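You operate a simulated robot arm through the tools that you are given. There is no shell and no other tool. Be economical: measure what you need, move in short steps, check, and stop when the job is done.

Carry out the task below with a simulated two-armed robot. There is one attempt and no reset: what you move stays moved.

Task
Take the blue cloth from the packing table and lay it out flat on the top of the side table.

Only the result counts: the job must be done as asked and must still hold three seconds after the hand-in. Knocking over, shifting, dropping, spilling or breaking anything else fails it. Flat cloth is picked up by pressing the open fingertips on it (5 to 10 N) and closing them slowly along it; thin cloth reads only 2 to 8 mm in the jaws.

Robot
Two 7-joint arms with two-finger parallel grippers on one trunk, on a base that drives. Base frame: it is fixed to the floor where the robot stands at the start and does not move with it; the origin is under the middle of the robot, x ahead of it, y to its left, z up; the surface under the hand at the start is at about z = 850. Units: mm, degrees, N and s.
The left shoulder is at the start at [20, 113, 1147], the right one opposite. With the tool pointing down near the work surface each hand reaches from about 240 to 620 mm from the robot's upright axis, wherever it stands, measured 20 degrees to its own side. Places, roughly: top of the side table [-1300, 900, 900]. Payload 1.57 kg a hand.
The TCP of each hand is the grasp point between the finger pads, 30 mm short of the fingertips. In the tool frame z runs along the fingers and y along their closing line. Largest opening 80 mm; finger width 17, thickness 12; the body of the gripper, 40 by 82 mm, starts 80 mm behind the TCP.
Orientation is that of the tool frame in the base frame, as [roll, pitch, yaw] about the fixed x, y, z axes, in that order (R = Rz(yaw) Ry(pitch) Rx(roll)). With the fingers straight down and closing along the base's y, the tool's x points along the base's -x, its y along +y and its z along -z.

Tools
- The arms move only by the tool move_arm. It takes "left_plan", "right_plan" or both (then of equal length, played together; a hand with none holds still); each is a list of rows, each an object (a shift or turn left out is 0, a gripper value left out holds the last) with "translation": the shift along the tool's x, y, z in units of 20 mm (1.0 is 20 mm), a list of three; "dr": the turn, a rotation vector about the tool's x, y, z in units of 5 degrees (1.0 is 5 degrees), a list of three; "claw": the gripper command, from -1 (fully open) to 1 (shut), values between in proportion. In form: [{"translation": [dx, dy, dz], "dr": [rx, ry, rz], "claw": claw}, ...]. A call has 1 to 12 rows; each row shifts and turns the commanded pose from where the row before left it, along the tool's axes as they then stand. A call with a number of a shift or a turn outside -1 to 1 is refused whole. A row lasts 0.2 s, in which the tool goes at most 50 mm and 8.6 degrees; a call with a longer step from one row to the next is refused whole, and so is a gripper value outside its range. Where a pose cannot be reached the arm comes as near as it can. A force on the tool above 40 N (or 10 N above the force at the start of the call, whichever is more), or a blocked arm, ends the call early, and 0.2 s more pass. Each finger travels about 45 mm/s and halts on what it meets, pressing with about 28 N; the grip force reading is that of the motor and also rises with nothing between the fingers. The clock runs only during rows and for 0.2 s after the last one: add rows that do not move to give the fingers time. It gives the time, the measured TCP pose, the force on the tool (base axes), the opening and the grip force at its end, in the units of the frame above (readings bear some noise), with the torque about the TCP (base axes, N m) and any sound that the robot's microphone picked up.
- Cameras (640 x 400 px; columns grow to the right, rows downward): "scene" is now at [93.2, -0.8, 1260.2]; the picture's right is [-0.01, -1.00, 0.00], its down [-0.68, 0.00, -0.74] and it looks along [0.74, -0.00, -0.68] (base axes); focal length 266 px, centre (320, 200). "left" rides on the left gripper at [72, 7, -122] in its tool frame; the picture's right is [-0.09, 1.00, 0.00], its down [-0.84, -0.08, -0.54] and it looks along [-0.54, -0.05, 0.84] (tool axes); focal length 238 px, centre (320, 200). "right" rides on the right gripper at [72, -7, -122] in its tool frame; the picture's right is [0.09, 1.00, 0.00], its down [-0.84, 0.08, -0.54] and it looks along [-0.54, 0.05, 0.84] (tool axes); focal length 238 px, centre (320, 200).
- snapshot(camera): a new picture of that camera. It takes no simulated time.
- raise_lower(by): slides the trunk up (or, below 0, down) by that many mm; the arms and the scene camera ride with it, the base frame stays. It gives what a move gives, with no picture.
- roll_base(legs): drives the robot by 1 to 6 legs, each [ahead, left, turn to the left] in mm, mm and degrees, along the robot's own axes; the way and the turn of a leg run together, so that a leg with both is an arc; at most 1500 mm and 180 degrees a leg. The arms and the cameras ride along, it lands a little off, and it stops where it bumps. It gives what a move gives.
- pan_tilt(pan, tilt): turns the head with the scene camera to pan (to the left, within 80 degrees either way) and tilt (down, from -29 to 69), counted from straight ahead of the robot. It gives what a move gives.
- measure_at(camera, pixels): for up to 12 pixels [column, row] of the newest picture of that camera ("zoom" is the newest enlarged one), the place [x, y, z] in the base frame of the surface seen there, good to about 2 mm. It takes no simulated time.
- enlarge(camera, box): a new picture of the part [left, top, right, bottom] of that camera's present view, enlarged. It takes no simulated time.
- job_done(): hands the job in; it is judged then, once.

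Go step by step. Measure first, check grasps and placings, and put right what went wrong. The budget is 80 turns and 58 pictures, counting those below and the enlarged ones. Unless the task says otherwise, let go and move clear before handing in, and close with one line.

The tools are called after "Request:" as a command line: name --argument value ..., lists and objects as JSON in quotes. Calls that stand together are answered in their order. move_arm: Moves the arms, as the interface text tells. Its arguments: {"type":"object","properties":{"left_plan":{"type":"array","items":{"type":"object","properties":{"translation":{"type":"array","items":{"type":"number"}},"dr":{"type":"array","items":{"type":"number"}},"claw":{"type":"number"}}}},"right_plan":{"type":"array","items":{"type":"object","properties":{"translation":{"type":"array","items":{"type":"number"}},"dr":{"type":"array","items":{"type":"number"}},"claw":{"type":"number"}}}}},"required":[]} The other tools are called the same way: raise_lower (by) slides the trunk up or down; roll_base (legs) drives the base; pan_tilt (pan, tilt) turns the head that bears the scene camera; snapshot (camera) takes a picture; measure_at (camera, pixels) gives the place of the surface under pixels of a picture; enlarge (camera, box) takes an enlarged picture of a part of a camera's view; job_done () hands the job in.

At the start:

```text
time_s: 0.0
left_eef_pos: [410.6, 180.3, 1039.2]
left_tool_rot: [179.9, 0.0, 180.0]
left_wrist_force: [0.3, -0.5, -0.2]
left_torque: [0.08, 0.0, -0.01]
left_grip_width: 80.0
left_grasp_force: 0.1
right_eef_pos: [468.2, -209.5, 961.1]
right_tool_rot: [-180.0, 0.0, -179.9]
right_wrist_force: [-0.2, 0.8, 0.0]
right_torque: [0.02, -0.01, -0.03]
right_grip_width: 79.7
right_grasp_force: 0.0
trunk travel left (down, up): [-200.0, 370.0]
robot x, y, heading: [0.1, 0.3, 0.1]
head pan, tilt: [-0.3, 42.7]
```

scene: 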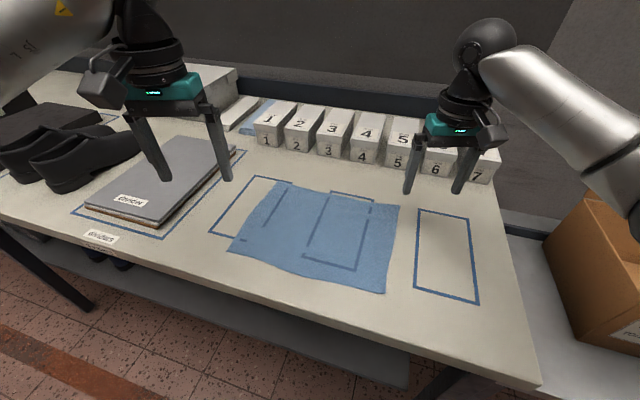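
right: 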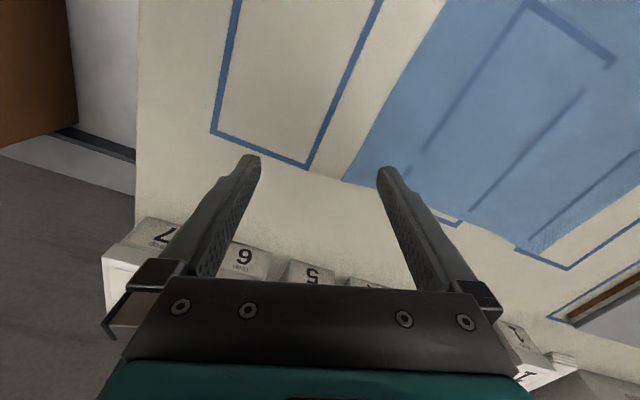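
left: 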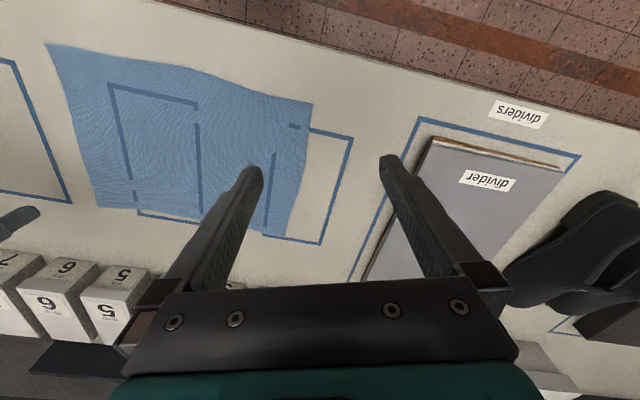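

The blue cloth lies flat around (315,235) in the scene picture, with corners near (278,181), (399,205), (386,293) and (229,249). I'll measure those corners and some table points.

Request:
measure_at --camera "scene" --pixels '[[278, 183], [398, 206], [385, 292], [231, 249], [318, 230], [340, 200], [300, 270], [450, 250], [420, 320], [180, 185], [265, 135], [440, 150]]'

Request:
pan_tilt --pan 80 --tilt 30

Request:
snapshot --camera "scene"

```text
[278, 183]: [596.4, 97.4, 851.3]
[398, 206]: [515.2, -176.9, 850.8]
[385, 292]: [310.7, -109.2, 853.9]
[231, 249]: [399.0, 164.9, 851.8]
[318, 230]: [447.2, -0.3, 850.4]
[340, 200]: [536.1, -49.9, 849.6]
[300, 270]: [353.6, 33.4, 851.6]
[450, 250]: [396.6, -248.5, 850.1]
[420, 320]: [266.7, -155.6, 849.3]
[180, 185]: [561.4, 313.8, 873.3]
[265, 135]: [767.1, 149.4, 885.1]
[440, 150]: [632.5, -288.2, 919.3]
```

```text
time_s: 1.5
left_eef_pos: [410.1, 181.4, 1038.7]
left_tool_rot: [180.0, 0.0, -180.0]
left_wrist_force: [0.7, 0.3, 0.3]
left_torque: [0.0, 0.0, 0.01]
left_grip_width: 79.9
left_grasp_force: 0.1
right_eef_pos: [468.7, -208.9, 960.7]
right_tool_rot: [-179.9, 0.0, 180.0]
right_wrist_force: [-0.1, -0.5, 0.7]
right_torque: [0.03, 0.01, 0.0]
right_grip_width: 80.3
right_grasp_force: 0.1
trunk travel left (down, up): [-200.0, 370.0]
robot x, y, heading: [-0.7, -1.2, 0.1]
head pan, tilt: [80.0, 30.0]
```

```text
54 pictures are left
```

scene: 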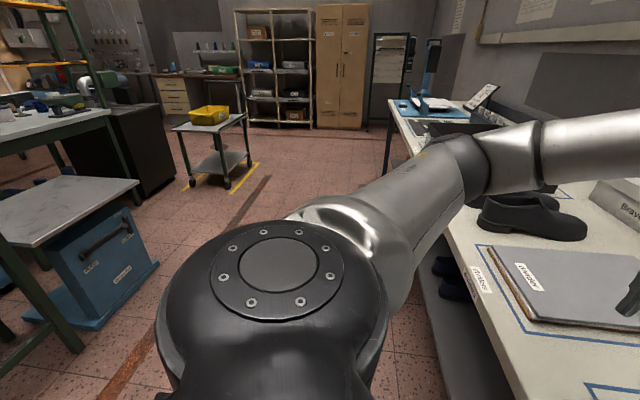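

The side table is likely the grey top around (60,210) on the left. I'll measure it and the trolley top too.

Request:
measure_at --camera "scene" --pixels '[[5, 205], [65, 174], [136, 182], [40, 243], [70, 205], [10, 235], [60, 122], [175, 128], [240, 116], [210, 130], [100, 260], [150, 270]]'

Request:
enlarge --camera "scene" --box '[0, 50, 280, 290]'

```text
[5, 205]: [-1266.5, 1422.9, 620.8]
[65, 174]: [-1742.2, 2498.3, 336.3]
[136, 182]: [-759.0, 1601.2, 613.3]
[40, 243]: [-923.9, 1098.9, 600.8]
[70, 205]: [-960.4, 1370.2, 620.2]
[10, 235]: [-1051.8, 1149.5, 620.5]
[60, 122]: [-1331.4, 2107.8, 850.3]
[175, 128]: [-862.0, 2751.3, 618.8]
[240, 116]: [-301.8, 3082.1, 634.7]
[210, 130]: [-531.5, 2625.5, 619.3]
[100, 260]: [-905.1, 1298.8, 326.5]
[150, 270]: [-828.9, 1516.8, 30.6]
```

```text
1.67 times, centred on (140, 170) of scene
```

zoom: 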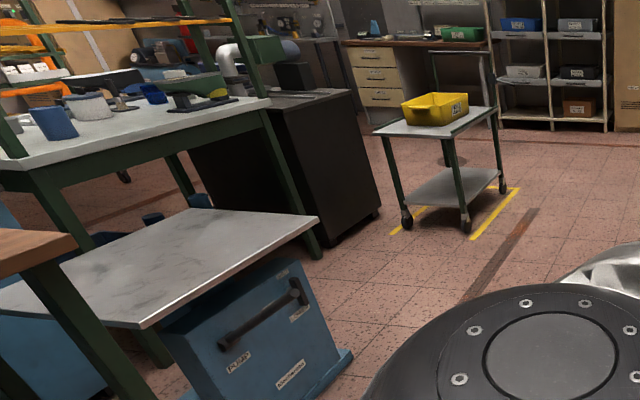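

The grey top here is only at z≈620, so the side table is likely the wooden top at the far left, and I'll look at it later. First I'll refine the cloth's near corners from the left-hand picture.

Request:
measure_at --camera "left" --pixels '[[310, 105], [50, 47], [313, 102], [46, 43], [180, 74], [292, 235], [110, 208]]'

Request:
pan_tilt --pan 0 --tilt 55

Request:
enlarge --camera "scene" --box '[200, 80, 440, 230]'

```text
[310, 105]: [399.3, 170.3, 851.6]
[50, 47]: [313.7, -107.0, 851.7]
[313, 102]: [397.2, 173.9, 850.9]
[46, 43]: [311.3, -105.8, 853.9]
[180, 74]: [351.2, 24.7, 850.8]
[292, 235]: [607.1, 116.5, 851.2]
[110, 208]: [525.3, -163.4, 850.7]
```

```text
time_s: 3.1
left_eef_pos: [410.4, 180.5, 1039.6]
left_tool_rot: [-180.0, 0.0, 179.9]
left_wrist_force: [0.6, 0.1, -0.7]
left_torque: [0.0, -0.01, 0.04]
left_grip_width: 80.1
left_grasp_force: 0.2
right_eef_pos: [468.1, -209.1, 960.2]
right_tool_rot: [180.0, 0.1, 179.9]
right_wrist_force: [0.2, -0.3, 0.7]
right_torque: [0.03, -0.03, 0.01]
right_grip_width: 80.0
right_grasp_force: 0.1
trunk travel left (down, up): [-200.0, 370.0]
robot x, y, heading: [-3.9, -1.6, 0.0]
head pan, tilt: [0.0, 55.0]
```

```text
2.67 times, centred on (320, 155) of scene
```

zoom: 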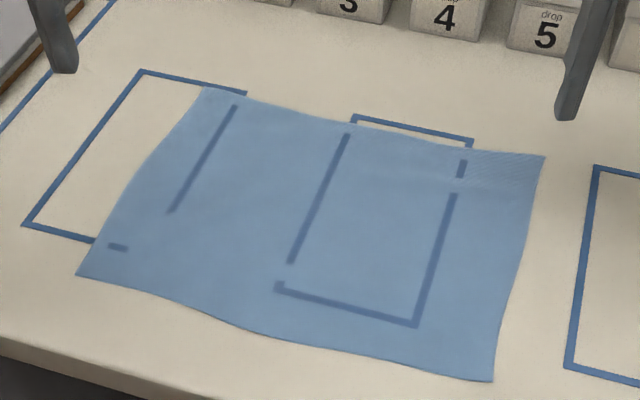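

The cloth's near corners now show at zoom (80,275) and (491,380). I'll measure them precisely.

Request:
measure_at --camera "zoom" --pixels '[[80, 274], [490, 379], [203, 90], [542, 157], [140, 292], [430, 362], [520, 260], [140, 170]]'

```text
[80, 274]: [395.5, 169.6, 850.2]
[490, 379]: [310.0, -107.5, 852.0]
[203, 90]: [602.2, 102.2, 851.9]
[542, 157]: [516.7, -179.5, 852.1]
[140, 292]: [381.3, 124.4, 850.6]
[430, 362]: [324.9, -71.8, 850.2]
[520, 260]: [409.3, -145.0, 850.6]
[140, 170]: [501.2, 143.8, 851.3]
```

Near-left corner is (396,170) and near-right is (310,−107), with the edge skewed about 17°. I'll bring both hands above those corners, turned to match the edge, with the jaws about 28 mm open.

Request:
move_arm --left_plan '[{"translation": [0.065, -0.217, 0.841], "claw": 0.3}, {"translation": [0.065, -0.217, 0.841]}, {"translation": [0.065, -0.217, 0.841]}, {"translation": [0.065, -0.217, 0.841]}, {"translation": [0.065, -0.217, 0.841]}, {"translation": [0.065, -0.217, 0.841]}, {"translation": [0.065, -0.217, 0.841]}, {"translation": [0.065, -0.217, 0.841]}, {"dr": [0, 0, 0.855]}, {"dr": [0, 0, 0.855]}, {"dr": [0, 0, 0.855]}, {"dr": [0, 0, 0.855]}]' --right_plan '[{"translation": [0.879, 0.75, 0.345], "claw": 0.3}, {"translation": [0.879, 0.75, 0.345]}, {"translation": [0.879, 0.75, 0.345]}, {"translation": [0.879, 0.75, 0.345]}, {"translation": [0.879, 0.75, 0.345]}, {"translation": [0.879, 0.75, 0.345]}, {"translation": [0.879, 0.75, 0.345]}, {"translation": [0.879, 0.75, 0.345]}, {"dr": [0, 0, 0.855]}, {"dr": [0, 0, 0.855]}, {"dr": [0, 0, 0.855]}, {"dr": [0, 0, 0.855]}]'

Request:
snapshot --camera "left"

Request:
snapshot --camera "right"

```text
time_s: 5.7
left_eef_pos: [398.4, 146.3, 904.5]
left_tool_rot: [-180.0, 0.0, 162.8]
left_wrist_force: [0.4, -0.6, 0.3]
left_torque: [0.02, 0.01, 0.01]
left_grip_width: 28.1
left_grasp_force: 0.1
right_eef_pos: [328.4, -90.6, 905.9]
right_tool_rot: [-179.9, 0.1, 162.8]
right_wrist_force: [0.7, 0.5, 0.5]
right_torque: [0.03, -0.01, -0.02]
right_grip_width: 28.0
right_grasp_force: 0.1
trunk travel left (down, up): [-200.0, 370.0]
robot x, y, heading: [-2.2, -0.3, 0.3]
head pan, tilt: [0.0, 55.0]
```

```text
51 pictures are left
```

left: 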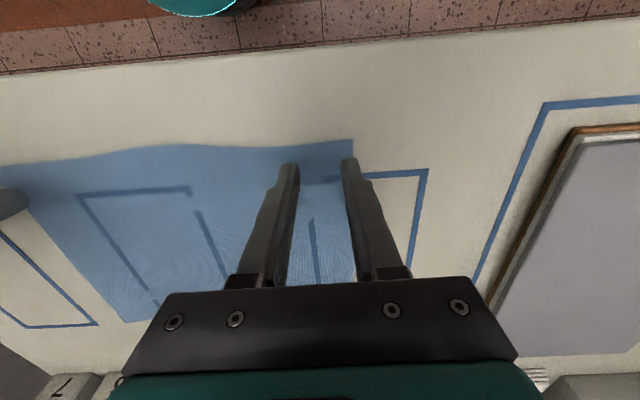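

```text
50 pictures are left
```

right: 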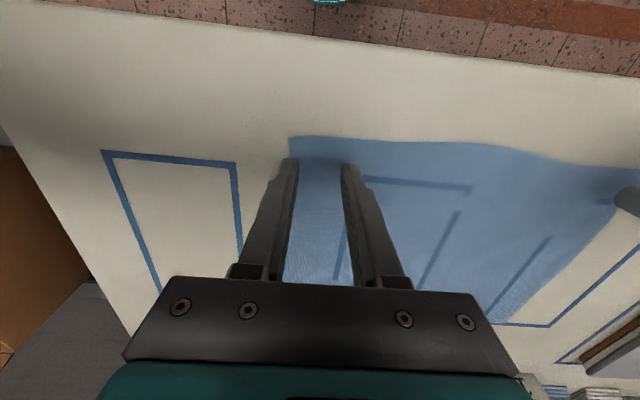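

The outer fingertips sit right at the cloth's side edges, at (350,160) left and (290,160) right. I'll move both 8 mm inward and lower them to just above contact.

Request:
move_arm --left_plan '[{"translation": [0, -0.4, 0.0]}, {"translation": [0, 0, 0.7]}, {"translation": [0, 0, 0.35]}, {}]' --right_plan '[{"translation": [0, 0.4, 0.0]}, {"translation": [0, 0, 0.7]}, {"translation": [0, 0, 0.4]}, {}]'

```text
time_s: 6.7
left_eef_pos: [397.3, 138.4, 884.3]
left_tool_rot: [179.9, 0.0, 162.9]
left_wrist_force: [0.0, 0.1, 0.8]
left_torque: [0.0, -0.02, -0.02]
left_grip_width: 28.0
left_grasp_force: 0.0
right_eef_pos: [331.3, -82.3, 881.2]
right_tool_rot: [-180.0, -0.1, 162.9]
right_wrist_force: [0.6, 0.2, -0.5]
right_torque: [0.02, 0.03, 0.01]
right_grip_width: 27.9
right_grasp_force: 0.0
trunk travel left (down, up): [-200.0, 370.0]
robot x, y, heading: [-3.0, 1.3, 0.0]
head pan, tilt: [0.0, 55.0]
```

No contact yet. I'll creep down until both hands read 5–10 N.

Request:
move_arm --left_plan '[{"translation": [0, 0, 0.15]}, {"translation": [0, 0, 0.1]}, {}]' --right_plan '[{"translation": [0, 0, 0.05]}, {"translation": [0, 0, 0.1]}, {}]'

```text
time_s: 7.5
left_eef_pos: [396.5, 137.6, 880.5]
left_tool_rot: [179.9, 0.3, 162.8]
left_wrist_force: [-1.7, 0.5, 17.6]
left_torque: [0.09, 0.09, 0.03]
left_grip_width: 27.9
left_grasp_force: 0.0
right_eef_pos: [330.0, -81.8, 880.6]
right_tool_rot: [179.8, 0.2, 162.9]
right_wrist_force: [2.1, 0.1, 7.2]
right_torque: [-0.06, 0.0, 0.0]
right_grip_width: 27.8
right_grasp_force: 0.1
trunk travel left (down, up): [-200.0, 370.0]
robot x, y, heading: [0.4, -3.1, -0.0]
head pan, tilt: [0.0, 55.0]
```

Right presses at 7 N, left at 17.6 N. I'll ease the left up slightly.

Request:
move_arm --left_plan '[{"translation": [0, 0, -0.05]}, {}]' --right_plan '[{}, {}]'

```text
time_s: 8.1
left_eef_pos: [396.6, 138.4, 881.3]
left_tool_rot: [-180.0, 0.2, 162.9]
left_wrist_force: [1.6, -0.2, 16.0]
left_torque: [0.0, -0.04, 0.0]
left_grip_width: 28.0
left_grasp_force: 0.1
right_eef_pos: [329.7, -82.6, 882.0]
right_tool_rot: [180.0, 0.1, 162.9]
right_wrist_force: [1.3, -0.9, 15.8]
right_torque: [-0.12, 0.06, 0.02]
right_grip_width: 27.9
right_grasp_force: 0.1
trunk travel left (down, up): [-200.0, 370.0]
robot x, y, heading: [1.0, -2.0, -0.1]
head pan, tilt: [0.0, 55.0]
```

Both now read about 16 N, so I'll raise both a little more.

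Request:
move_arm --left_plan '[{"translation": [0, 0, -0.05]}, {}, {}]' --right_plan '[{"translation": [0, 0, -0.05]}, {}, {}]'

```text
time_s: 8.9
left_eef_pos: [395.8, 137.8, 880.2]
left_tool_rot: [180.0, 0.1, 162.9]
left_wrist_force: [1.8, -0.8, 10.4]
left_torque: [-0.04, -0.04, -0.01]
left_grip_width: 28.0
left_grasp_force: 0.1
right_eef_pos: [327.6, -81.3, 881.3]
right_tool_rot: [179.9, 0.1, 162.9]
right_wrist_force: [2.7, -1.0, 10.7]
right_torque: [-0.02, -0.01, 0.0]
right_grip_width: 28.2
right_grasp_force: 0.0
trunk travel left (down, up): [-200.0, 370.0]
robot x, y, heading: [-1.1, 0.3, 0.1]
head pan, tilt: [0.0, 55.0]
```

Now both press at about 10 N. I'll ease a hair and close slowly.

Request:
move_arm --left_plan '[{"translation": [0, 0, -0.02], "claw": 0.36}, {"claw": 0.43}, {"claw": 0.5}, {"claw": 0.57}, {"claw": 0.64}, {"claw": 0.71}, {"claw": 0.78}, {"claw": 0.85}, {"claw": 0.92}, {"claw": 1.0}, {}, {}]' --right_plan '[{"translation": [0, 0, -0.02], "claw": 0.36}, {"claw": 0.43}, {"claw": 0.5}, {"claw": 0.57}, {"claw": 0.64}, {"claw": 0.71}, {"claw": 0.78}, {"claw": 0.85}, {"claw": 0.92}, {"claw": 1.0}, {}, {}]'

Request:
snapshot --camera "left"

Request:
snapshot --camera "right"

```text
time_s: 11.5
left_eef_pos: [395.7, 138.3, 880.4]
left_tool_rot: [-180.0, 0.1, 162.9]
left_wrist_force: [-0.2, -0.8, 4.0]
left_torque: [0.0, -0.04, 0.03]
left_grip_width: 1.7
left_grasp_force: 22.8
right_eef_pos: [329.9, -82.5, 882.5]
right_tool_rot: [180.0, 0.1, 162.9]
right_wrist_force: [0.3, 0.9, 0.3]
right_torque: [0.0, 0.02, -0.03]
right_grip_width: 0.1
right_grasp_force: 21.3
trunk travel left (down, up): [-200.0, 370.0]
robot x, y, heading: [-1.8, 1.0, 0.1]
head pan, tilt: [0.0, 55.0]
```

```text
49 pictures are left
```

left: 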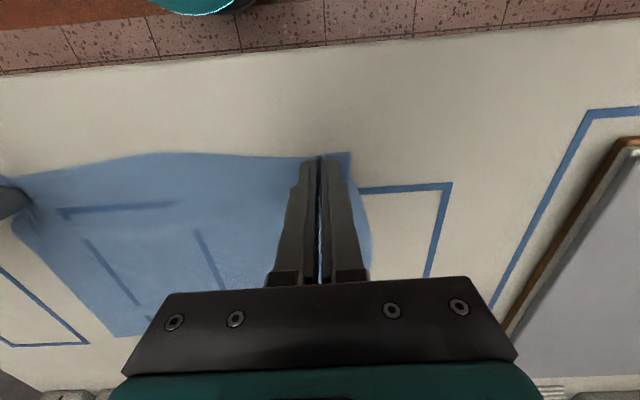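

```text
48 pictures are left
```

right: 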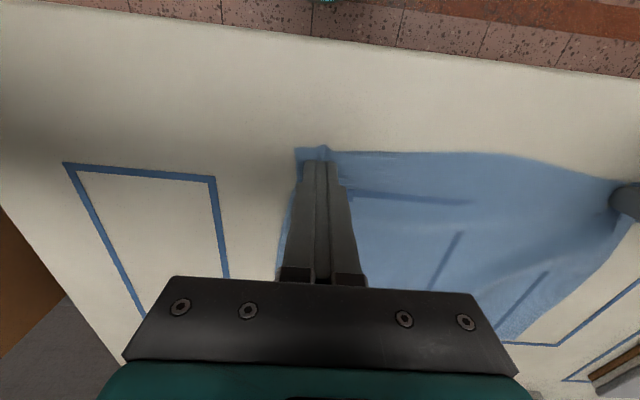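

The left jaws read 1.7 mm, so they probably hold. The right reads 0.1 mm and missed. I'll lift the right a bit, reopen it and press again.

Request:
move_arm --right_plan '[{"translation": [0, 0, -0.4]}, {"claw": 0.3}, {}, {"translation": [0, 0.2, 0]}, {"translation": [0, 0, 0.4]}, {"translation": [0, 0, 0.05]}, {}, {}]'

```text
time_s: 13.3
left_eef_pos: [396.6, 137.8, 881.9]
left_tool_rot: [180.0, -0.1, 162.9]
left_wrist_force: [0.8, 0.3, 2.8]
left_torque: [-0.04, 0.07, 0.02]
left_grip_width: 2.0
left_grasp_force: 23.5
right_eef_pos: [331.9, -77.0, 881.3]
right_tool_rot: [-179.9, 0.2, 163.0]
right_wrist_force: [0.9, 0.0, 4.7]
right_torque: [-0.05, -0.02, 0.0]
right_grip_width: 28.0
right_grasp_force: 0.0
trunk travel left (down, up): [-200.0, 370.0]
robot x, y, heading: [0.0, -2.9, -0.3]
head pan, tilt: [0.0, 55.0]
```

The right presses at 4.7 N. I'll press slightly more and close slowly, keeping pressure on while closing.

Request:
move_arm --right_plan '[{"translation": [0, 0, 0.05]}, {}, {"claw": 0.38}, {"claw": 0.46}, {"claw": 0.54, "translation": [0, 0, 0.02]}, {"claw": 0.62}, {"claw": 0.7, "translation": [0, 0, 0.02]}, {"claw": 0.78}, {"claw": 0.86}, {"claw": 0.94}, {"claw": 1.0}, {}]'

Request:
snapshot --camera "right"

```text
time_s: 15.9
left_eef_pos: [396.7, 138.8, 882.2]
left_tool_rot: [-179.9, 0.1, 162.9]
left_wrist_force: [-0.7, -3.6, 0.4]
left_torque: [-0.09, 0.05, 0.01]
left_grip_width: 1.8
left_grasp_force: 23.4
right_eef_pos: [331.3, -77.7, 878.8]
right_tool_rot: [179.8, 0.3, 162.9]
right_wrist_force: [0.4, 3.2, 29.9]
right_torque: [0.03, 0.07, -0.02]
right_grip_width: 1.9
right_grasp_force: 23.4
trunk travel left (down, up): [-200.0, 370.0]
robot x, y, heading: [-1.8, 0.1, -0.0]
head pan, tilt: [0.0, 55.0]
```

```text
47 pictures are left
```

right: 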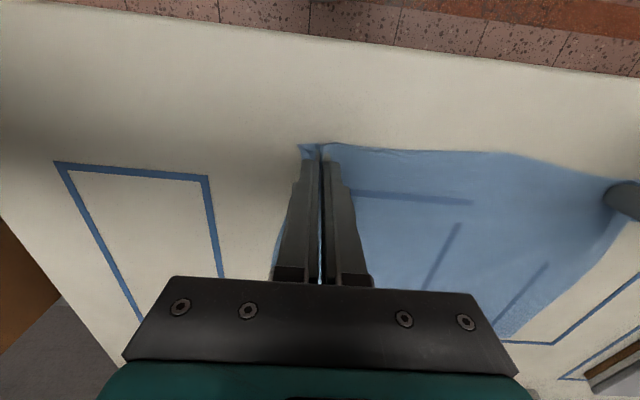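

Both jaws now read about 2 mm of cloth. I'll lift both together and check.

Request:
move_arm --left_plan '[{"translation": [0, 0, -0.1]}, {"translation": [0, 0, -0.5]}, {"translation": [0, 0, -0.8]}, {"translation": [0, 0, -1]}, {"translation": [0, 0, -1]}, {"translation": [0, 0, -1]}, {"translation": [0, 0, -1]}, {}]' --right_plan '[{"translation": [0, 0, -0.1]}, {"translation": [0, 0, -0.5]}, {"translation": [0, 0, -0.8]}, {"translation": [0, 0, -1]}, {"translation": [0, 0, -1]}, {"translation": [0, 0, -1]}, {"translation": [0, 0, -1]}, {}]'

Request:
snapshot --camera "scene"

```text
time_s: 17.7
left_eef_pos: [397.3, 137.6, 988.3]
left_tool_rot: [-180.0, 0.1, 162.9]
left_wrist_force: [-1.9, -4.9, 0.3]
left_torque: [-0.13, 0.02, 0.02]
left_grip_width: 2.1
left_grasp_force: 23.2
right_eef_pos: [333.2, -78.5, 985.3]
right_tool_rot: [180.0, 0.0, 162.9]
right_wrist_force: [0.5, 4.2, -0.1]
right_torque: [0.15, -0.01, 0.0]
right_grip_width: 1.5
right_grasp_force: 23.6
trunk travel left (down, up): [-200.0, 370.0]
robot x, y, heading: [-5.1, 2.0, -0.0]
head pan, tilt: [0.0, 55.0]
```

```text
46 pictures are left
```

scene: 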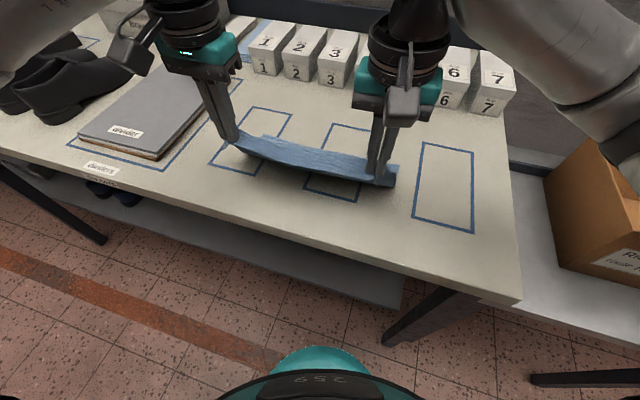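

Both hands hold the cloth, which hangs between them with about 5 N of tension. I'll relax it slightly, raise the trunk, then pan left to look for the side table.

Request:
move_arm --left_plan '[{"translation": [0, -0.1, 0]}]' --right_plan '[{"translation": [0, 0.1, 0]}]'

Request:
raise_lower --by 260

Request:
roll_base --legs '[[-150, 0, 0]]'

Request:
pan_tilt --pan 80 --tilt 25

Request:
snapshot --camera "scene"

```text
time_s: 18.1
left_eef_pos: [397.5, 137.9, 989.6]
left_tool_rot: [180.0, 0.0, 163.0]
left_wrist_force: [-0.5, -0.6, -0.6]
left_torque: [0.0, 0.04, 0.01]
left_grip_width: 2.0
left_grasp_force: 23.7
right_eef_pos: [332.4, -75.5, 985.0]
right_tool_rot: [-179.8, -0.1, 163.0]
right_wrist_force: [-0.1, 0.3, 0.8]
right_torque: [0.05, 0.0, -0.02]
right_grip_width: 1.9
right_grasp_force: 24.0
trunk travel left (down, up): [-200.0, 370.0]
robot x, y, heading: [1.9, -0.6, 0.2]
head pan, tilt: [0.0, 55.0]
```

```text
time_s: 20.7
left_eef_pos: [396.0, 136.7, 1249.7]
left_tool_rot: [180.0, 0.0, 162.9]
left_wrist_force: [-0.4, 0.1, -0.6]
left_torque: [0.01, 0.0, -0.03]
left_grip_width: 1.8
left_grasp_force: 23.0
right_eef_pos: [332.7, -75.8, 1244.8]
right_tool_rot: [180.0, 0.0, 162.9]
right_wrist_force: [0.1, 1.0, -0.9]
right_torque: [-0.01, 0.01, -0.02]
right_grip_width: 1.6
right_grasp_force: 22.8
trunk travel left (down, up): [-460.0, 110.0]
robot x, y, heading: [-0.6, 0.5, 0.2]
head pan, tilt: [0.0, 55.0]
```

```text
time_s: 22.1
left_eef_pos: [245.7, 135.8, 1249.8]
left_tool_rot: [-180.0, 0.0, 162.8]
left_wrist_force: [0.3, 0.7, 0.0]
left_torque: [-0.02, 0.01, -0.01]
left_grip_width: 1.9
left_grasp_force: 24.1
right_eef_pos: [182.2, -77.1, 1245.9]
right_tool_rot: [-180.0, 0.0, 162.8]
right_wrist_force: [-0.6, -0.1, -0.8]
right_torque: [-0.01, -0.06, 0.01]
right_grip_width: 1.9
right_grasp_force: 23.7
trunk travel left (down, up): [-460.0, 110.0]
robot x, y, heading: [-147.7, -1.1, -0.1]
head pan, tilt: [0.0, 55.0]
```

```text
time_s: 23.6
left_eef_pos: [246.9, 135.9, 1248.5]
left_tool_rot: [179.9, 0.0, 162.8]
left_wrist_force: [-0.1, -0.7, -0.1]
left_torque: [0.01, 0.04, -0.02]
left_grip_width: 1.7
left_grasp_force: 23.4
right_eef_pos: [183.1, -76.4, 1245.1]
right_tool_rot: [180.0, 0.0, 162.8]
right_wrist_force: [0.4, 0.4, -0.2]
right_torque: [0.0, 0.03, 0.04]
right_grip_width: 1.9
right_grasp_force: 23.7
trunk travel left (down, up): [-460.0, 110.0]
robot x, y, heading: [-147.7, -3.7, -0.2]
head pan, tilt: [80.0, 25.0]
```

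```text
45 pictures are left
```

scene: 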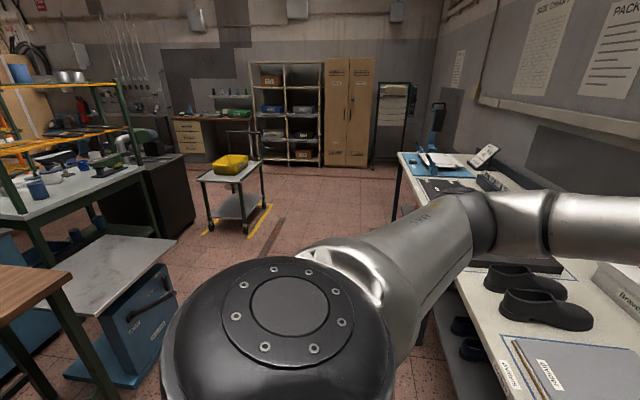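

The wooden side table shows at the left edge around (20,290). I'll turn left 90° in place, with the cloth well above everything, and look ahead.

Request:
roll_base --legs '[[-100, 0, 0], [0, 0, 100]]'

Request:
pan_tilt --pan 55 --tilt 30

Request:
snapshot --camera "scene"

```text
time_s: 29.1
left_eef_pos: [-467.5, 359.9, 1248.4]
left_tool_rot: [180.0, 0.0, -95.0]
left_wrist_force: [0.6, 0.3, 0.1]
left_torque: [0.02, -0.05, -0.05]
left_grip_width: 2.1
left_grasp_force: 23.5
right_eef_pos: [-245.1, 342.2, 1246.0]
right_tool_rot: [-180.0, 0.1, -94.9]
right_wrist_force: [-0.5, 0.2, 1.2]
right_torque: [0.04, 0.0, -0.01]
right_grip_width: 1.9
right_grasp_force: 23.1
trunk travel left (down, up): [-460.0, 110.0]
robot x, y, heading: [-245.8, 1.0, 102.0]
head pan, tilt: [80.0, 25.0]
```

```text
time_s: 30.0
left_eef_pos: [-466.2, 358.5, 1249.6]
left_tool_rot: [179.9, 0.1, -94.9]
left_wrist_force: [-0.1, 0.3, 0.8]
left_torque: [0.0, -0.01, -0.03]
left_grip_width: 1.8
left_grasp_force: 23.6
right_eef_pos: [-245.3, 340.6, 1244.9]
right_tool_rot: [-180.0, 0.1, -95.0]
right_wrist_force: [0.6, 0.1, -0.2]
right_torque: [0.02, -0.01, -0.03]
right_grip_width: 2.0
right_grasp_force: 23.9
trunk travel left (down, up): [-460.0, 110.0]
robot x, y, heading: [-249.7, 1.3, 102.1]
head pan, tilt: [55.0, 30.0]
```

```text
44 pictures are left
```

scene: 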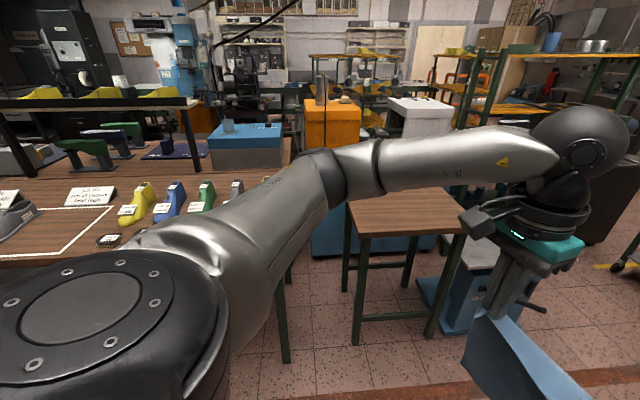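

The small wooden table at (405,210) is the side table, and its top looks empty. I'll measure it.

Request:
measure_at --camera "scene" --pixels '[[362, 233], [464, 229], [440, 189], [352, 205], [405, 210], [360, 215], [452, 210], [286, 280], [280, 230], [505, 260]]'

Request:
enlarge --camera "scene" --box '[250, 130, 520, 300]'

```text
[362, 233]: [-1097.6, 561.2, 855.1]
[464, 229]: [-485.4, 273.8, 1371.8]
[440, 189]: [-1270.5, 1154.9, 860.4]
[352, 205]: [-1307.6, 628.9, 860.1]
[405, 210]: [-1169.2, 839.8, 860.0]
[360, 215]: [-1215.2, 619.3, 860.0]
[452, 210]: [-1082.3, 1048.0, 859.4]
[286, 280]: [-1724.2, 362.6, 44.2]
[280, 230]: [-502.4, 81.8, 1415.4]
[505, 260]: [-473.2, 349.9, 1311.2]
```

```text
2.35 times, centred on (385, 215) of scene
```

zoom: 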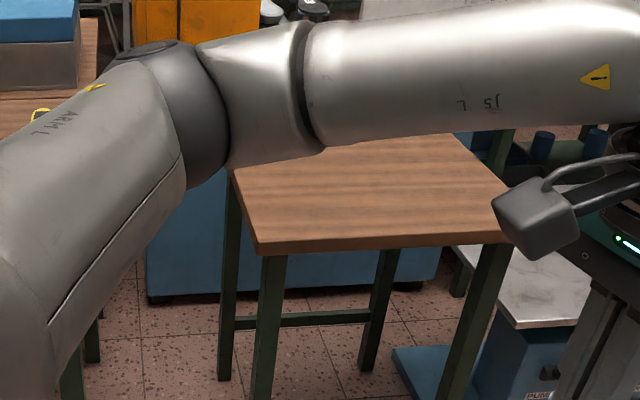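

I'll measure the top's corners in the zoom picture, plus the neighbouring bench.

Request:
measure_at --camera "zoom" --pixels '[[258, 242], [262, 238], [500, 230], [232, 176], [460, 136], [508, 190], [380, 238], [520, 322], [85, 120], [60, 140]]'

Request:
measure_at --camera "scene" --pixels '[[160, 225], [120, 240], [60, 260], [240, 150], [290, 150], [20, 262]]'

```text
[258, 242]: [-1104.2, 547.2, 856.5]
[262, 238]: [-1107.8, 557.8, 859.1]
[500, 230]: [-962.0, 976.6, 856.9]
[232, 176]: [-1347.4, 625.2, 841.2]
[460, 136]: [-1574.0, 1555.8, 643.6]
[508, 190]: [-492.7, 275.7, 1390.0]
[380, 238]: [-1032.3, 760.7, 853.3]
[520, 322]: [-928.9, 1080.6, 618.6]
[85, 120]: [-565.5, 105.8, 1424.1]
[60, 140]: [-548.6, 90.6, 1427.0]
```

```text
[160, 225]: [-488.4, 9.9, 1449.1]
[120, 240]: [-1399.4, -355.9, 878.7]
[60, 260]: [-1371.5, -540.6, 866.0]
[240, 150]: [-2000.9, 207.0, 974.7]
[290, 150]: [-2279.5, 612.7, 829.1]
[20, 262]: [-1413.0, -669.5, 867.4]
```

The tabletop is at z≈860, with its near edge from about (−1108,553) to (−962,977), so it is skewed about 19°. I'll turn to heading 178°, so the cloth's 17° skew matches the table, strafe right, then look again.

Request:
roll_base --legs '[[0, 0, 76], [0, -783, 0], [200, 0, 0]]'

Request:
pan_tilt --pan 0 --tilt 45

Request:
snapshot --camera "scene"

```text
time_s: 38.6
left_eef_pos: [-828.1, 642.0, 1249.4]
left_tool_rot: [180.0, -0.1, -18.0]
left_wrist_force: [0.2, 0.2, -1.1]
left_torque: [0.03, -0.01, -0.04]
left_grip_width: 1.7
left_grasp_force: 23.8
right_eef_pos: [-763.5, 853.3, 1244.3]
right_tool_rot: [-180.0, 0.0, -18.0]
right_wrist_force: [-0.8, -0.9, 0.4]
right_torque: [0.01, -0.05, 0.0]
right_grip_width: 1.6
right_grasp_force: 23.7
trunk travel left (down, up): [-460.0, 110.0]
robot x, y, heading: [-433.3, 776.3, 179.0]
head pan, tilt: [55.0, 30.0]
```

```text
time_s: 39.8
left_eef_pos: [-829.1, 641.7, 1250.0]
left_tool_rot: [179.8, 0.1, -18.0]
left_wrist_force: [0.7, 0.1, -0.3]
left_torque: [0.05, 0.0, -0.01]
left_grip_width: 1.5
left_grasp_force: 23.2
right_eef_pos: [-762.8, 853.0, 1245.3]
right_tool_rot: [180.0, 0.0, -17.9]
right_wrist_force: [0.2, -0.4, 0.7]
right_torque: [-0.02, -0.03, -0.05]
right_grip_width: 1.8
right_grasp_force: 23.6
trunk travel left (down, up): [-460.0, 110.0]
robot x, y, heading: [-431.0, 773.5, 179.0]
head pan, tilt: [0.0, 45.0]
```

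```text
42 pictures are left
```

scene: 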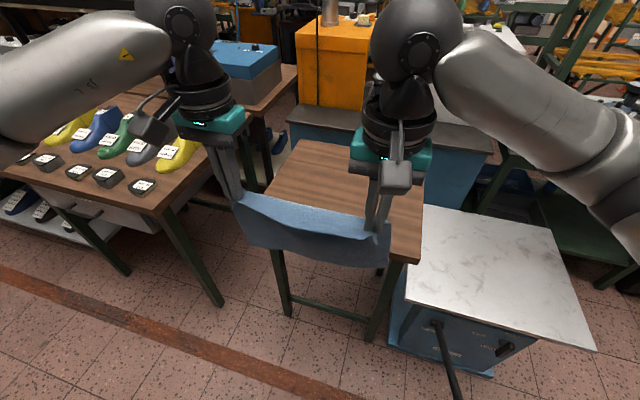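

The side table is right ahead and its top is clear. I'll measure its visible edges and corners from here.

Request:
measure_at --camera "scene" --pixels '[[300, 143], [264, 193], [415, 256], [421, 180], [390, 255], [340, 170], [347, 156], [396, 262], [420, 215], [282, 168], [160, 208], [560, 300]]'

Request:
enlarge --camera "scene" --box '[220, 120, 460, 290]'

```text
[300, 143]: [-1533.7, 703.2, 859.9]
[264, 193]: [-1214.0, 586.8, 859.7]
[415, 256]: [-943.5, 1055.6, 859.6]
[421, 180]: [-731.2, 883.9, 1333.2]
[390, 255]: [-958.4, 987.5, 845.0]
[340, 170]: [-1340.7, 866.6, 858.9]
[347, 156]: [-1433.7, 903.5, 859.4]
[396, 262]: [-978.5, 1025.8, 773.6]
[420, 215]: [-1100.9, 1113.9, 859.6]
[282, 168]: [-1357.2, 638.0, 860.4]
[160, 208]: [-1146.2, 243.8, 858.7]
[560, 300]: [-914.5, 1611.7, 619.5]
```

```text
2.35 times, centred on (340, 205) of scene
```

zoom: 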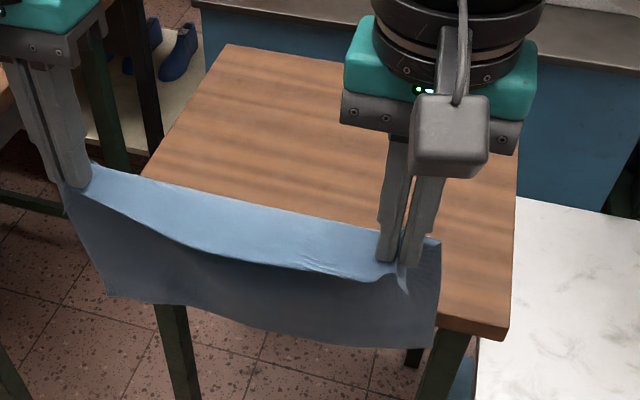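

The top is about 450 × 530 mm, with its near-left corner at (−1106,552), near-right at (−940,1057) and back-left at (−1534,703). I'll drive up about 330 mm to stand roughly 245 mm from its near edge.

Request:
roll_base --legs '[[0, -23, 0], [330, 0, 0]]'

Request:
snapshot --camera "scene"

```text
time_s: 42.5
left_eef_pos: [-1164.3, 674.8, 1249.1]
left_tool_rot: [-180.0, 0.0, -18.3]
left_wrist_force: [-0.5, 0.6, -0.1]
left_torque: [0.0, -0.01, -0.05]
left_grip_width: 1.7
left_grasp_force: 22.7
right_eef_pos: [-1094.9, 884.7, 1245.4]
right_tool_rot: [-179.9, 0.0, -18.3]
right_wrist_force: [-0.7, -0.1, 0.4]
right_torque: [0.0, -0.03, -0.03]
right_grip_width: 1.7
right_grasp_force: 23.5
trunk travel left (down, up): [-460.0, 110.0]
robot x, y, heading: [-765.9, 804.0, 178.8]
head pan, tilt: [0.0, 45.0]
```

```text
40 pictures are left
```

scene: 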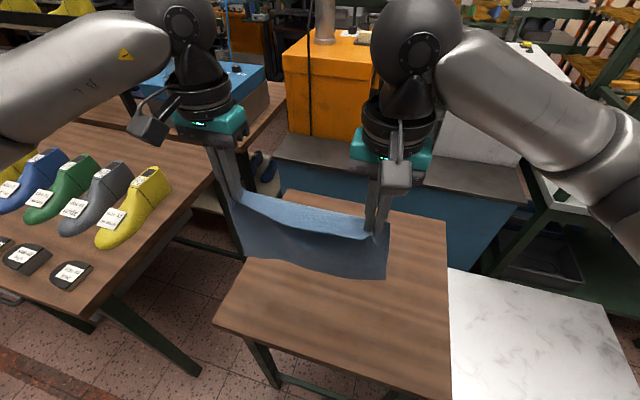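

Good standoff. Now I'll extend both hands 190 mm over the table along the cloth's normal, raising them 80 mm so the trunk can come down more later.

Request:
move_arm --left_plan '[{"translation": [-0.4, 0, -0.4]}, {"translation": [-0.8, 0, -0.4]}, {"translation": [-0.8, 0, -0.4]}, {"translation": [-0.8, 0, -0.4]}, {"translation": [-0.8, 0, -0.4]}, {"translation": [-0.8, 0, -0.4]}, {"translation": [-0.8, 0, -0.4]}, {"translation": [-0.8, 0, -0.4]}, {"translation": [-0.8, 0, -0.4]}, {"translation": [-0.9, 0, -0.4]}, {"translation": [-0.9, 0, 0]}, {"translation": [-0.7, 0, 0]}]' --right_plan '[{"translation": [-0.4, 0, -0.4]}, {"translation": [-0.8, 0, -0.4]}, {"translation": [-0.8, 0, -0.4]}, {"translation": [-0.8, 0, -0.4]}, {"translation": [-0.8, 0, -0.4]}, {"translation": [-0.8, 0, -0.4]}, {"translation": [-0.8, 0, -0.4]}, {"translation": [-0.8, 0, -0.4]}, {"translation": [-0.8, 0, -0.4]}, {"translation": [-0.9, 0, -0.4]}, {"translation": [-0.9, 0, 0]}, {"translation": [-0.7, 0, 0]}]'

Request:
raise_lower --by -215

Request:
snapshot --camera "scene"

```text
time_s: 45.0
left_eef_pos: [-1320.0, 723.9, 1327.8]
left_tool_rot: [180.0, 0.2, -18.2]
left_wrist_force: [-0.3, 0.1, 0.7]
left_torque: [0.02, 0.0, -0.02]
left_grip_width: 1.6
left_grasp_force: 24.0
left hand out of reach, approached as far as the arm can: row 11, 12
right_eef_pos: [-1272.9, 942.9, 1324.7]
right_tool_rot: [180.0, 0.0, -18.2]
right_wrist_force: [-0.1, 0.3, -0.2]
right_torque: [-0.01, -0.03, -0.03]
right_grip_width: 1.8
right_grasp_force: 23.2
trunk travel left (down, up): [-460.0, 110.0]
robot x, y, heading: [-764.2, 803.5, 179.1]
head pan, tilt: [0.0, 45.0]
```

```text
time_s: 47.3
left_eef_pos: [-1320.6, 725.5, 1113.8]
left_tool_rot: [180.0, 0.1, -18.3]
left_wrist_force: [-0.5, 1.2, 0.1]
left_torque: [0.03, -0.04, -0.02]
left_grip_width: 1.8
left_grasp_force: 23.4
right_eef_pos: [-1272.6, 942.8, 1109.3]
right_tool_rot: [180.0, 0.0, -18.2]
right_wrist_force: [-0.4, -0.8, 0.8]
right_torque: [-0.01, -0.03, -0.04]
right_grip_width: 1.7
right_grasp_force: 23.3
trunk travel left (down, up): [-245.0, 325.0]
robot x, y, heading: [-763.2, 801.1, 178.6]
head pan, tilt: [0.0, 45.0]
```

```text
39 pictures are left
```

scene: 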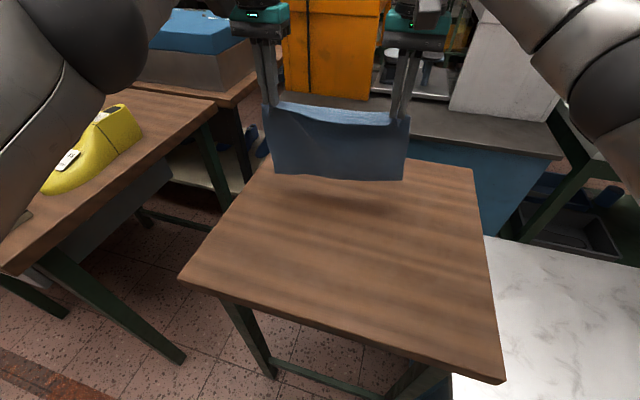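

The hem hangs just over the tabletop at (340,180). The left hand stopped about 24 mm short of its reach, so I'll bring the right back to match and measure the hem height.

Request:
move_arm --left_plan '[{"translation": [0.5, 0, 0]}, {}, {}]' --right_plan '[{"translation": [0.6, 0, 0]}, {"translation": [0.6, 0, 0]}, {}]'

Request:
measure_at --camera "scene" --pixels '[[280, 172], [340, 176], [400, 178], [340, 184], [120, 115], [10, 215], [60, 110], [340, 120], [100, 170]]'

```text
time_s: 48.1
left_eef_pos: [-1308.4, 720.7, 1113.4]
left_tool_rot: [179.9, 0.0, -18.3]
left_wrist_force: [1.1, -0.2, 0.1]
left_torque: [0.01, 0.01, -0.03]
left_grip_width: 1.7
left_grasp_force: 23.2
right_eef_pos: [-1249.8, 936.2, 1109.8]
right_tool_rot: [180.0, 0.0, -18.3]
right_wrist_force: [-0.5, -0.4, -0.2]
right_torque: [-0.03, 0.03, -0.01]
right_grip_width: 1.8
right_grasp_force: 23.3
trunk travel left (down, up): [-245.0, 325.0]
robot x, y, heading: [-765.0, 804.7, 178.7]
head pan, tilt: [0.0, 45.0]
```

```text
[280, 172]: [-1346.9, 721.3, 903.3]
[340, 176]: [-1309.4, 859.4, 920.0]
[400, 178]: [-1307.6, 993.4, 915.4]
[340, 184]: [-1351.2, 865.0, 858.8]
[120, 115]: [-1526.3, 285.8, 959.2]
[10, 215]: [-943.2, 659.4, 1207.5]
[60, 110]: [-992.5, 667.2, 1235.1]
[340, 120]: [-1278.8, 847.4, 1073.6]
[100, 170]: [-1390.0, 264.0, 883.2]
```

The left command follows immediately and the hem is about 50 mm above the top, at around (−1310,860). I'll square the line by pulling the left hand back 12 mm, then lower the trunk 45 mm so the hem just touches.

Request:
move_arm --left_plan '[{"translation": [0.6, 0, 0.2]}, {}]' --right_plan '[{}, {}]'

Request:
raise_lower --by -45

Request:
snapshot --camera "scene"

```text
time_s: 48.7
left_eef_pos: [-1298.1, 717.5, 1108.3]
left_tool_rot: [-179.9, 0.2, -18.3]
left_wrist_force: [1.1, 0.5, 0.5]
left_torque: [0.01, -0.03, 0.0]
left_grip_width: 1.9
left_grasp_force: 23.9
right_eef_pos: [-1250.8, 937.0, 1111.2]
right_tool_rot: [180.0, 0.0, -18.4]
right_wrist_force: [0.6, 0.1, 0.9]
right_torque: [-0.02, 0.02, 0.01]
right_grip_width: 1.8
right_grasp_force: 23.2
trunk travel left (down, up): [-245.0, 325.0]
robot x, y, heading: [-759.8, 801.2, 178.7]
head pan, tilt: [0.0, 45.0]
```

```text
time_s: 49.6
left_eef_pos: [-1299.0, 718.1, 1064.7]
left_tool_rot: [179.9, 0.3, -18.3]
left_wrist_force: [0.1, 0.6, -0.5]
left_torque: [0.02, 0.0, -0.02]
left_grip_width: 2.0
left_grasp_force: 23.9
right_eef_pos: [-1250.7, 936.1, 1064.8]
right_tool_rot: [180.0, 0.0, -18.4]
right_wrist_force: [0.3, -0.2, 0.3]
right_torque: [-0.04, -0.01, 0.03]
right_grip_width: 1.9
right_grasp_force: 23.0
trunk travel left (down, up): [-200.0, 370.0]
robot x, y, heading: [-762.3, 802.0, 178.8]
head pan, tilt: [0.0, 45.0]
```

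```text
38 pictures are left
```

scene: 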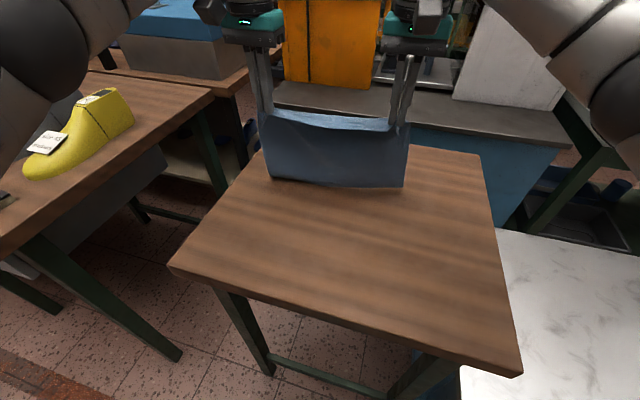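

The hem is just about touching. The right hand is about 22 mm too far out relative to the table skew, so I'll bring it back, then start the arc of down and towards the robot.

Request:
move_arm --left_plan '[{"translation": [0, 0, 0.2]}, {"translation": [0, 0, 0.2]}, {"translation": [0.72, 0, 0.05]}, {"translation": [0.72, 0, 0.1]}, {"translation": [0.72, 0, 0.17]}, {"translation": [0.72, 0, 0.23]}, {"translation": [0.7, 0, 0.3]}, {"translation": [0.68, 0, 0.36]}, {"translation": [0.64, 0, 0.41]}, {"translation": [0.6, 0, 0.46]}, {"translation": [0.56, 0, 0.52]}, {}]' --right_plan '[{"translation": [0.55, 0, 0.2]}, {"translation": [0.55, 0, 0.2]}, {"translation": [0.72, 0, 0.05]}, {"translation": [0.72, 0, 0.1]}, {"translation": [0.72, 0, 0.17]}, {"translation": [0.72, 0, 0.23]}, {"translation": [0.7, 0, 0.3]}, {"translation": [0.68, 0, 0.36]}, {"translation": [0.64, 0, 0.41]}, {"translation": [0.6, 0, 0.46]}, {"translation": [0.56, 0, 0.52]}, {}]'

Request:
snapshot --camera "scene"

```text
time_s: 52.2
left_eef_pos: [-1184.7, 681.4, 1003.3]
left_tool_rot: [179.9, 0.2, -18.2]
left_wrist_force: [0.2, 0.3, 0.0]
left_torque: [-0.01, 0.0, -0.03]
left_grip_width: 1.6
left_grasp_force: 23.2
right_eef_pos: [-1114.1, 890.4, 1005.2]
right_tool_rot: [180.0, -0.1, -18.3]
right_wrist_force: [-0.5, -0.3, -0.3]
right_torque: [-0.02, 0.03, -0.03]
right_grip_width: 1.6
right_grasp_force: 23.7
trunk travel left (down, up): [-200.0, 370.0]
robot x, y, heading: [-760.8, 803.4, 178.8]
head pan, tilt: [0.0, 45.0]
```

```text
37 pictures are left
```

scene: 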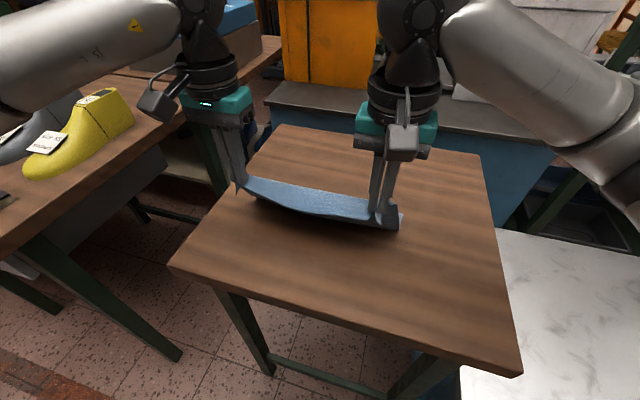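

The front edge hides the hem from this view, so I'll check it with a hand camera.

Request:
snapshot --camera "left"

Request:
snapshot --camera "right"

```text
36 pictures are left
```

left: 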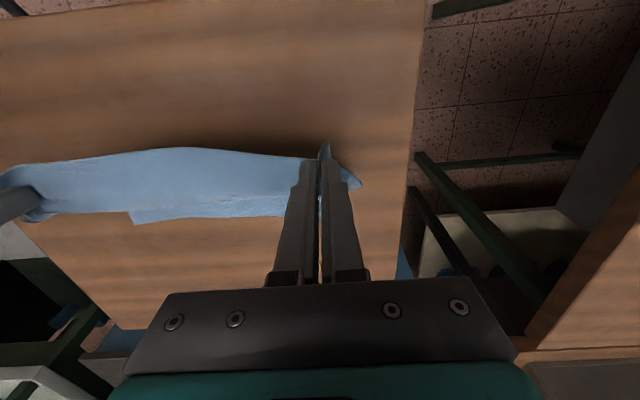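

```text
35 pictures are left
```

right: 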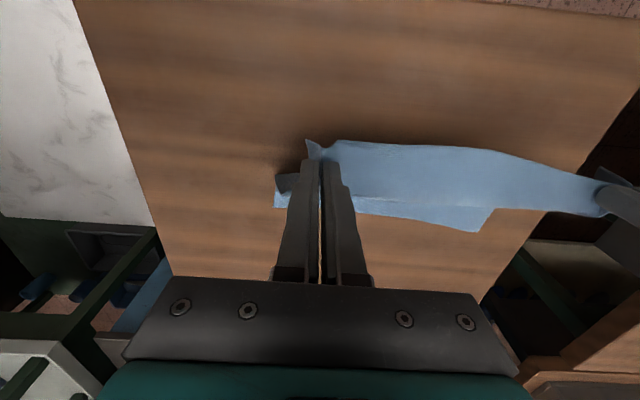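

I'll measure the hem's position and height under both views.

Request:
measure_at --camera "right" --pixels '[[475, 227], [425, 215], [375, 210], [360, 190], [420, 160], [280, 203], [560, 205]]'

Request:
measure_at --camera "left" --pixels '[[140, 220], [200, 213], [270, 212], [180, 160], [20, 218], [340, 180]]'

```text
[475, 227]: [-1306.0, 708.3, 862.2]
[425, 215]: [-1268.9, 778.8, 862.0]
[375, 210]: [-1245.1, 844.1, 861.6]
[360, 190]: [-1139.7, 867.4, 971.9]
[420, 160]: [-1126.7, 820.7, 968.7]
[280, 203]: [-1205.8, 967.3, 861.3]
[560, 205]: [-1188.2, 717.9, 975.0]
```

```text
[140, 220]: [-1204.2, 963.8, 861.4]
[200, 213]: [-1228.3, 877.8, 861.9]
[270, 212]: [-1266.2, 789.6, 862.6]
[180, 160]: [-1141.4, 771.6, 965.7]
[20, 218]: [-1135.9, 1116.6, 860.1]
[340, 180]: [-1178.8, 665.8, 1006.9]
```

The hem lies properly on the table, from (−1306,708) to (−1205,966). I'll continue the arc, down 104 mm and back 80 mm.

Request:
move_arm --left_plan '[{"translation": [0.7, 0, 0.4]}, {"translation": [0.7, 0, 0.5]}, {"translation": [0.6, 0, 0.6]}, {"translation": [0.6, 0, 0.7]}, {"translation": [0.5, 0, 0.8]}, {"translation": [0.4, 0, 0.8]}, {"translation": [0.3, 0, 0.8]}, {"translation": [0.2, 0, 0.6]}, {}]' --right_plan '[{"translation": [0.7, 0, 0.4]}, {"translation": [0.7, 0, 0.5]}, {"translation": [0.6, 0, 0.6]}, {"translation": [0.6, 0, 0.7]}, {"translation": [0.5, 0, 0.8]}, {"translation": [0.4, 0, 0.8]}, {"translation": [0.3, 0, 0.8]}, {"translation": [0.2, 0, 0.6]}, {}]'

Request:
snapshot --camera "scene"

Request:
snapshot --camera "right"

```text
time_s: 54.2
left_eef_pos: [-1108.2, 657.7, 899.1]
left_tool_rot: [-179.9, 0.1, -18.1]
left_wrist_force: [-0.1, -0.3, -1.0]
left_torque: [0.0, 0.01, -0.02]
left_grip_width: 1.9
left_grasp_force: 23.3
right_eef_pos: [-1038.9, 866.7, 902.1]
right_tool_rot: [180.0, 0.0, -18.2]
right_wrist_force: [1.3, -0.1, 0.3]
right_torque: [0.01, -0.01, -0.02]
right_grip_width: 2.0
right_grasp_force: 23.2
trunk travel left (down, up): [-200.0, 370.0]
robot x, y, heading: [-761.5, 798.0, 178.6]
head pan, tilt: [0.0, 45.0]
```

```text
34 pictures are left
```

scene: 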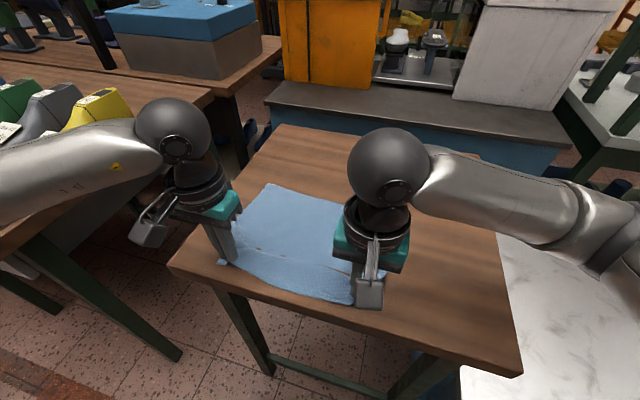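

```text
33 pictures are left
```

right: 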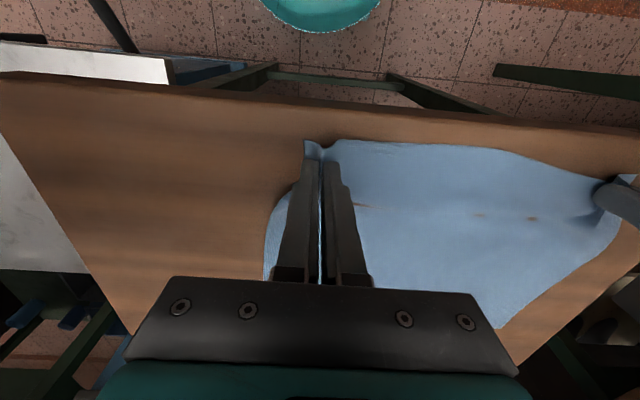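

The cloth is laid out well with only the gripped tucks left. I'll lower the tips to light contact; opening while touching should push the tucks flat.

Request:
move_arm --left_plan '[{"translation": [0, 0, 0.25]}, {"translation": [0, 0, 0.15]}, {}, {}]' --right_plan '[{"translation": [0, 0, 0.35]}, {"translation": [0, 0, 0.15]}, {}, {}]'

```text
time_s: 55.2
left_eef_pos: [-1109.3, 655.8, 891.5]
left_tool_rot: [-180.0, 0.2, -18.2]
left_wrist_force: [0.4, 0.9, 1.8]
left_torque: [0.02, 0.0, -0.01]
left_grip_width: 1.7
left_grasp_force: 23.1
right_eef_pos: [-1038.8, 866.3, 891.2]
right_tool_rot: [179.9, 0.0, -18.4]
right_wrist_force: [-0.8, 0.0, 1.5]
right_torque: [-0.01, -0.01, -0.07]
right_grip_width: 1.7
right_grasp_force: 23.7
trunk travel left (down, up): [-200.0, 370.0]
robot x, y, heading: [-762.6, 798.9, 178.9]
head pan, tilt: [0.0, 45.0]
```

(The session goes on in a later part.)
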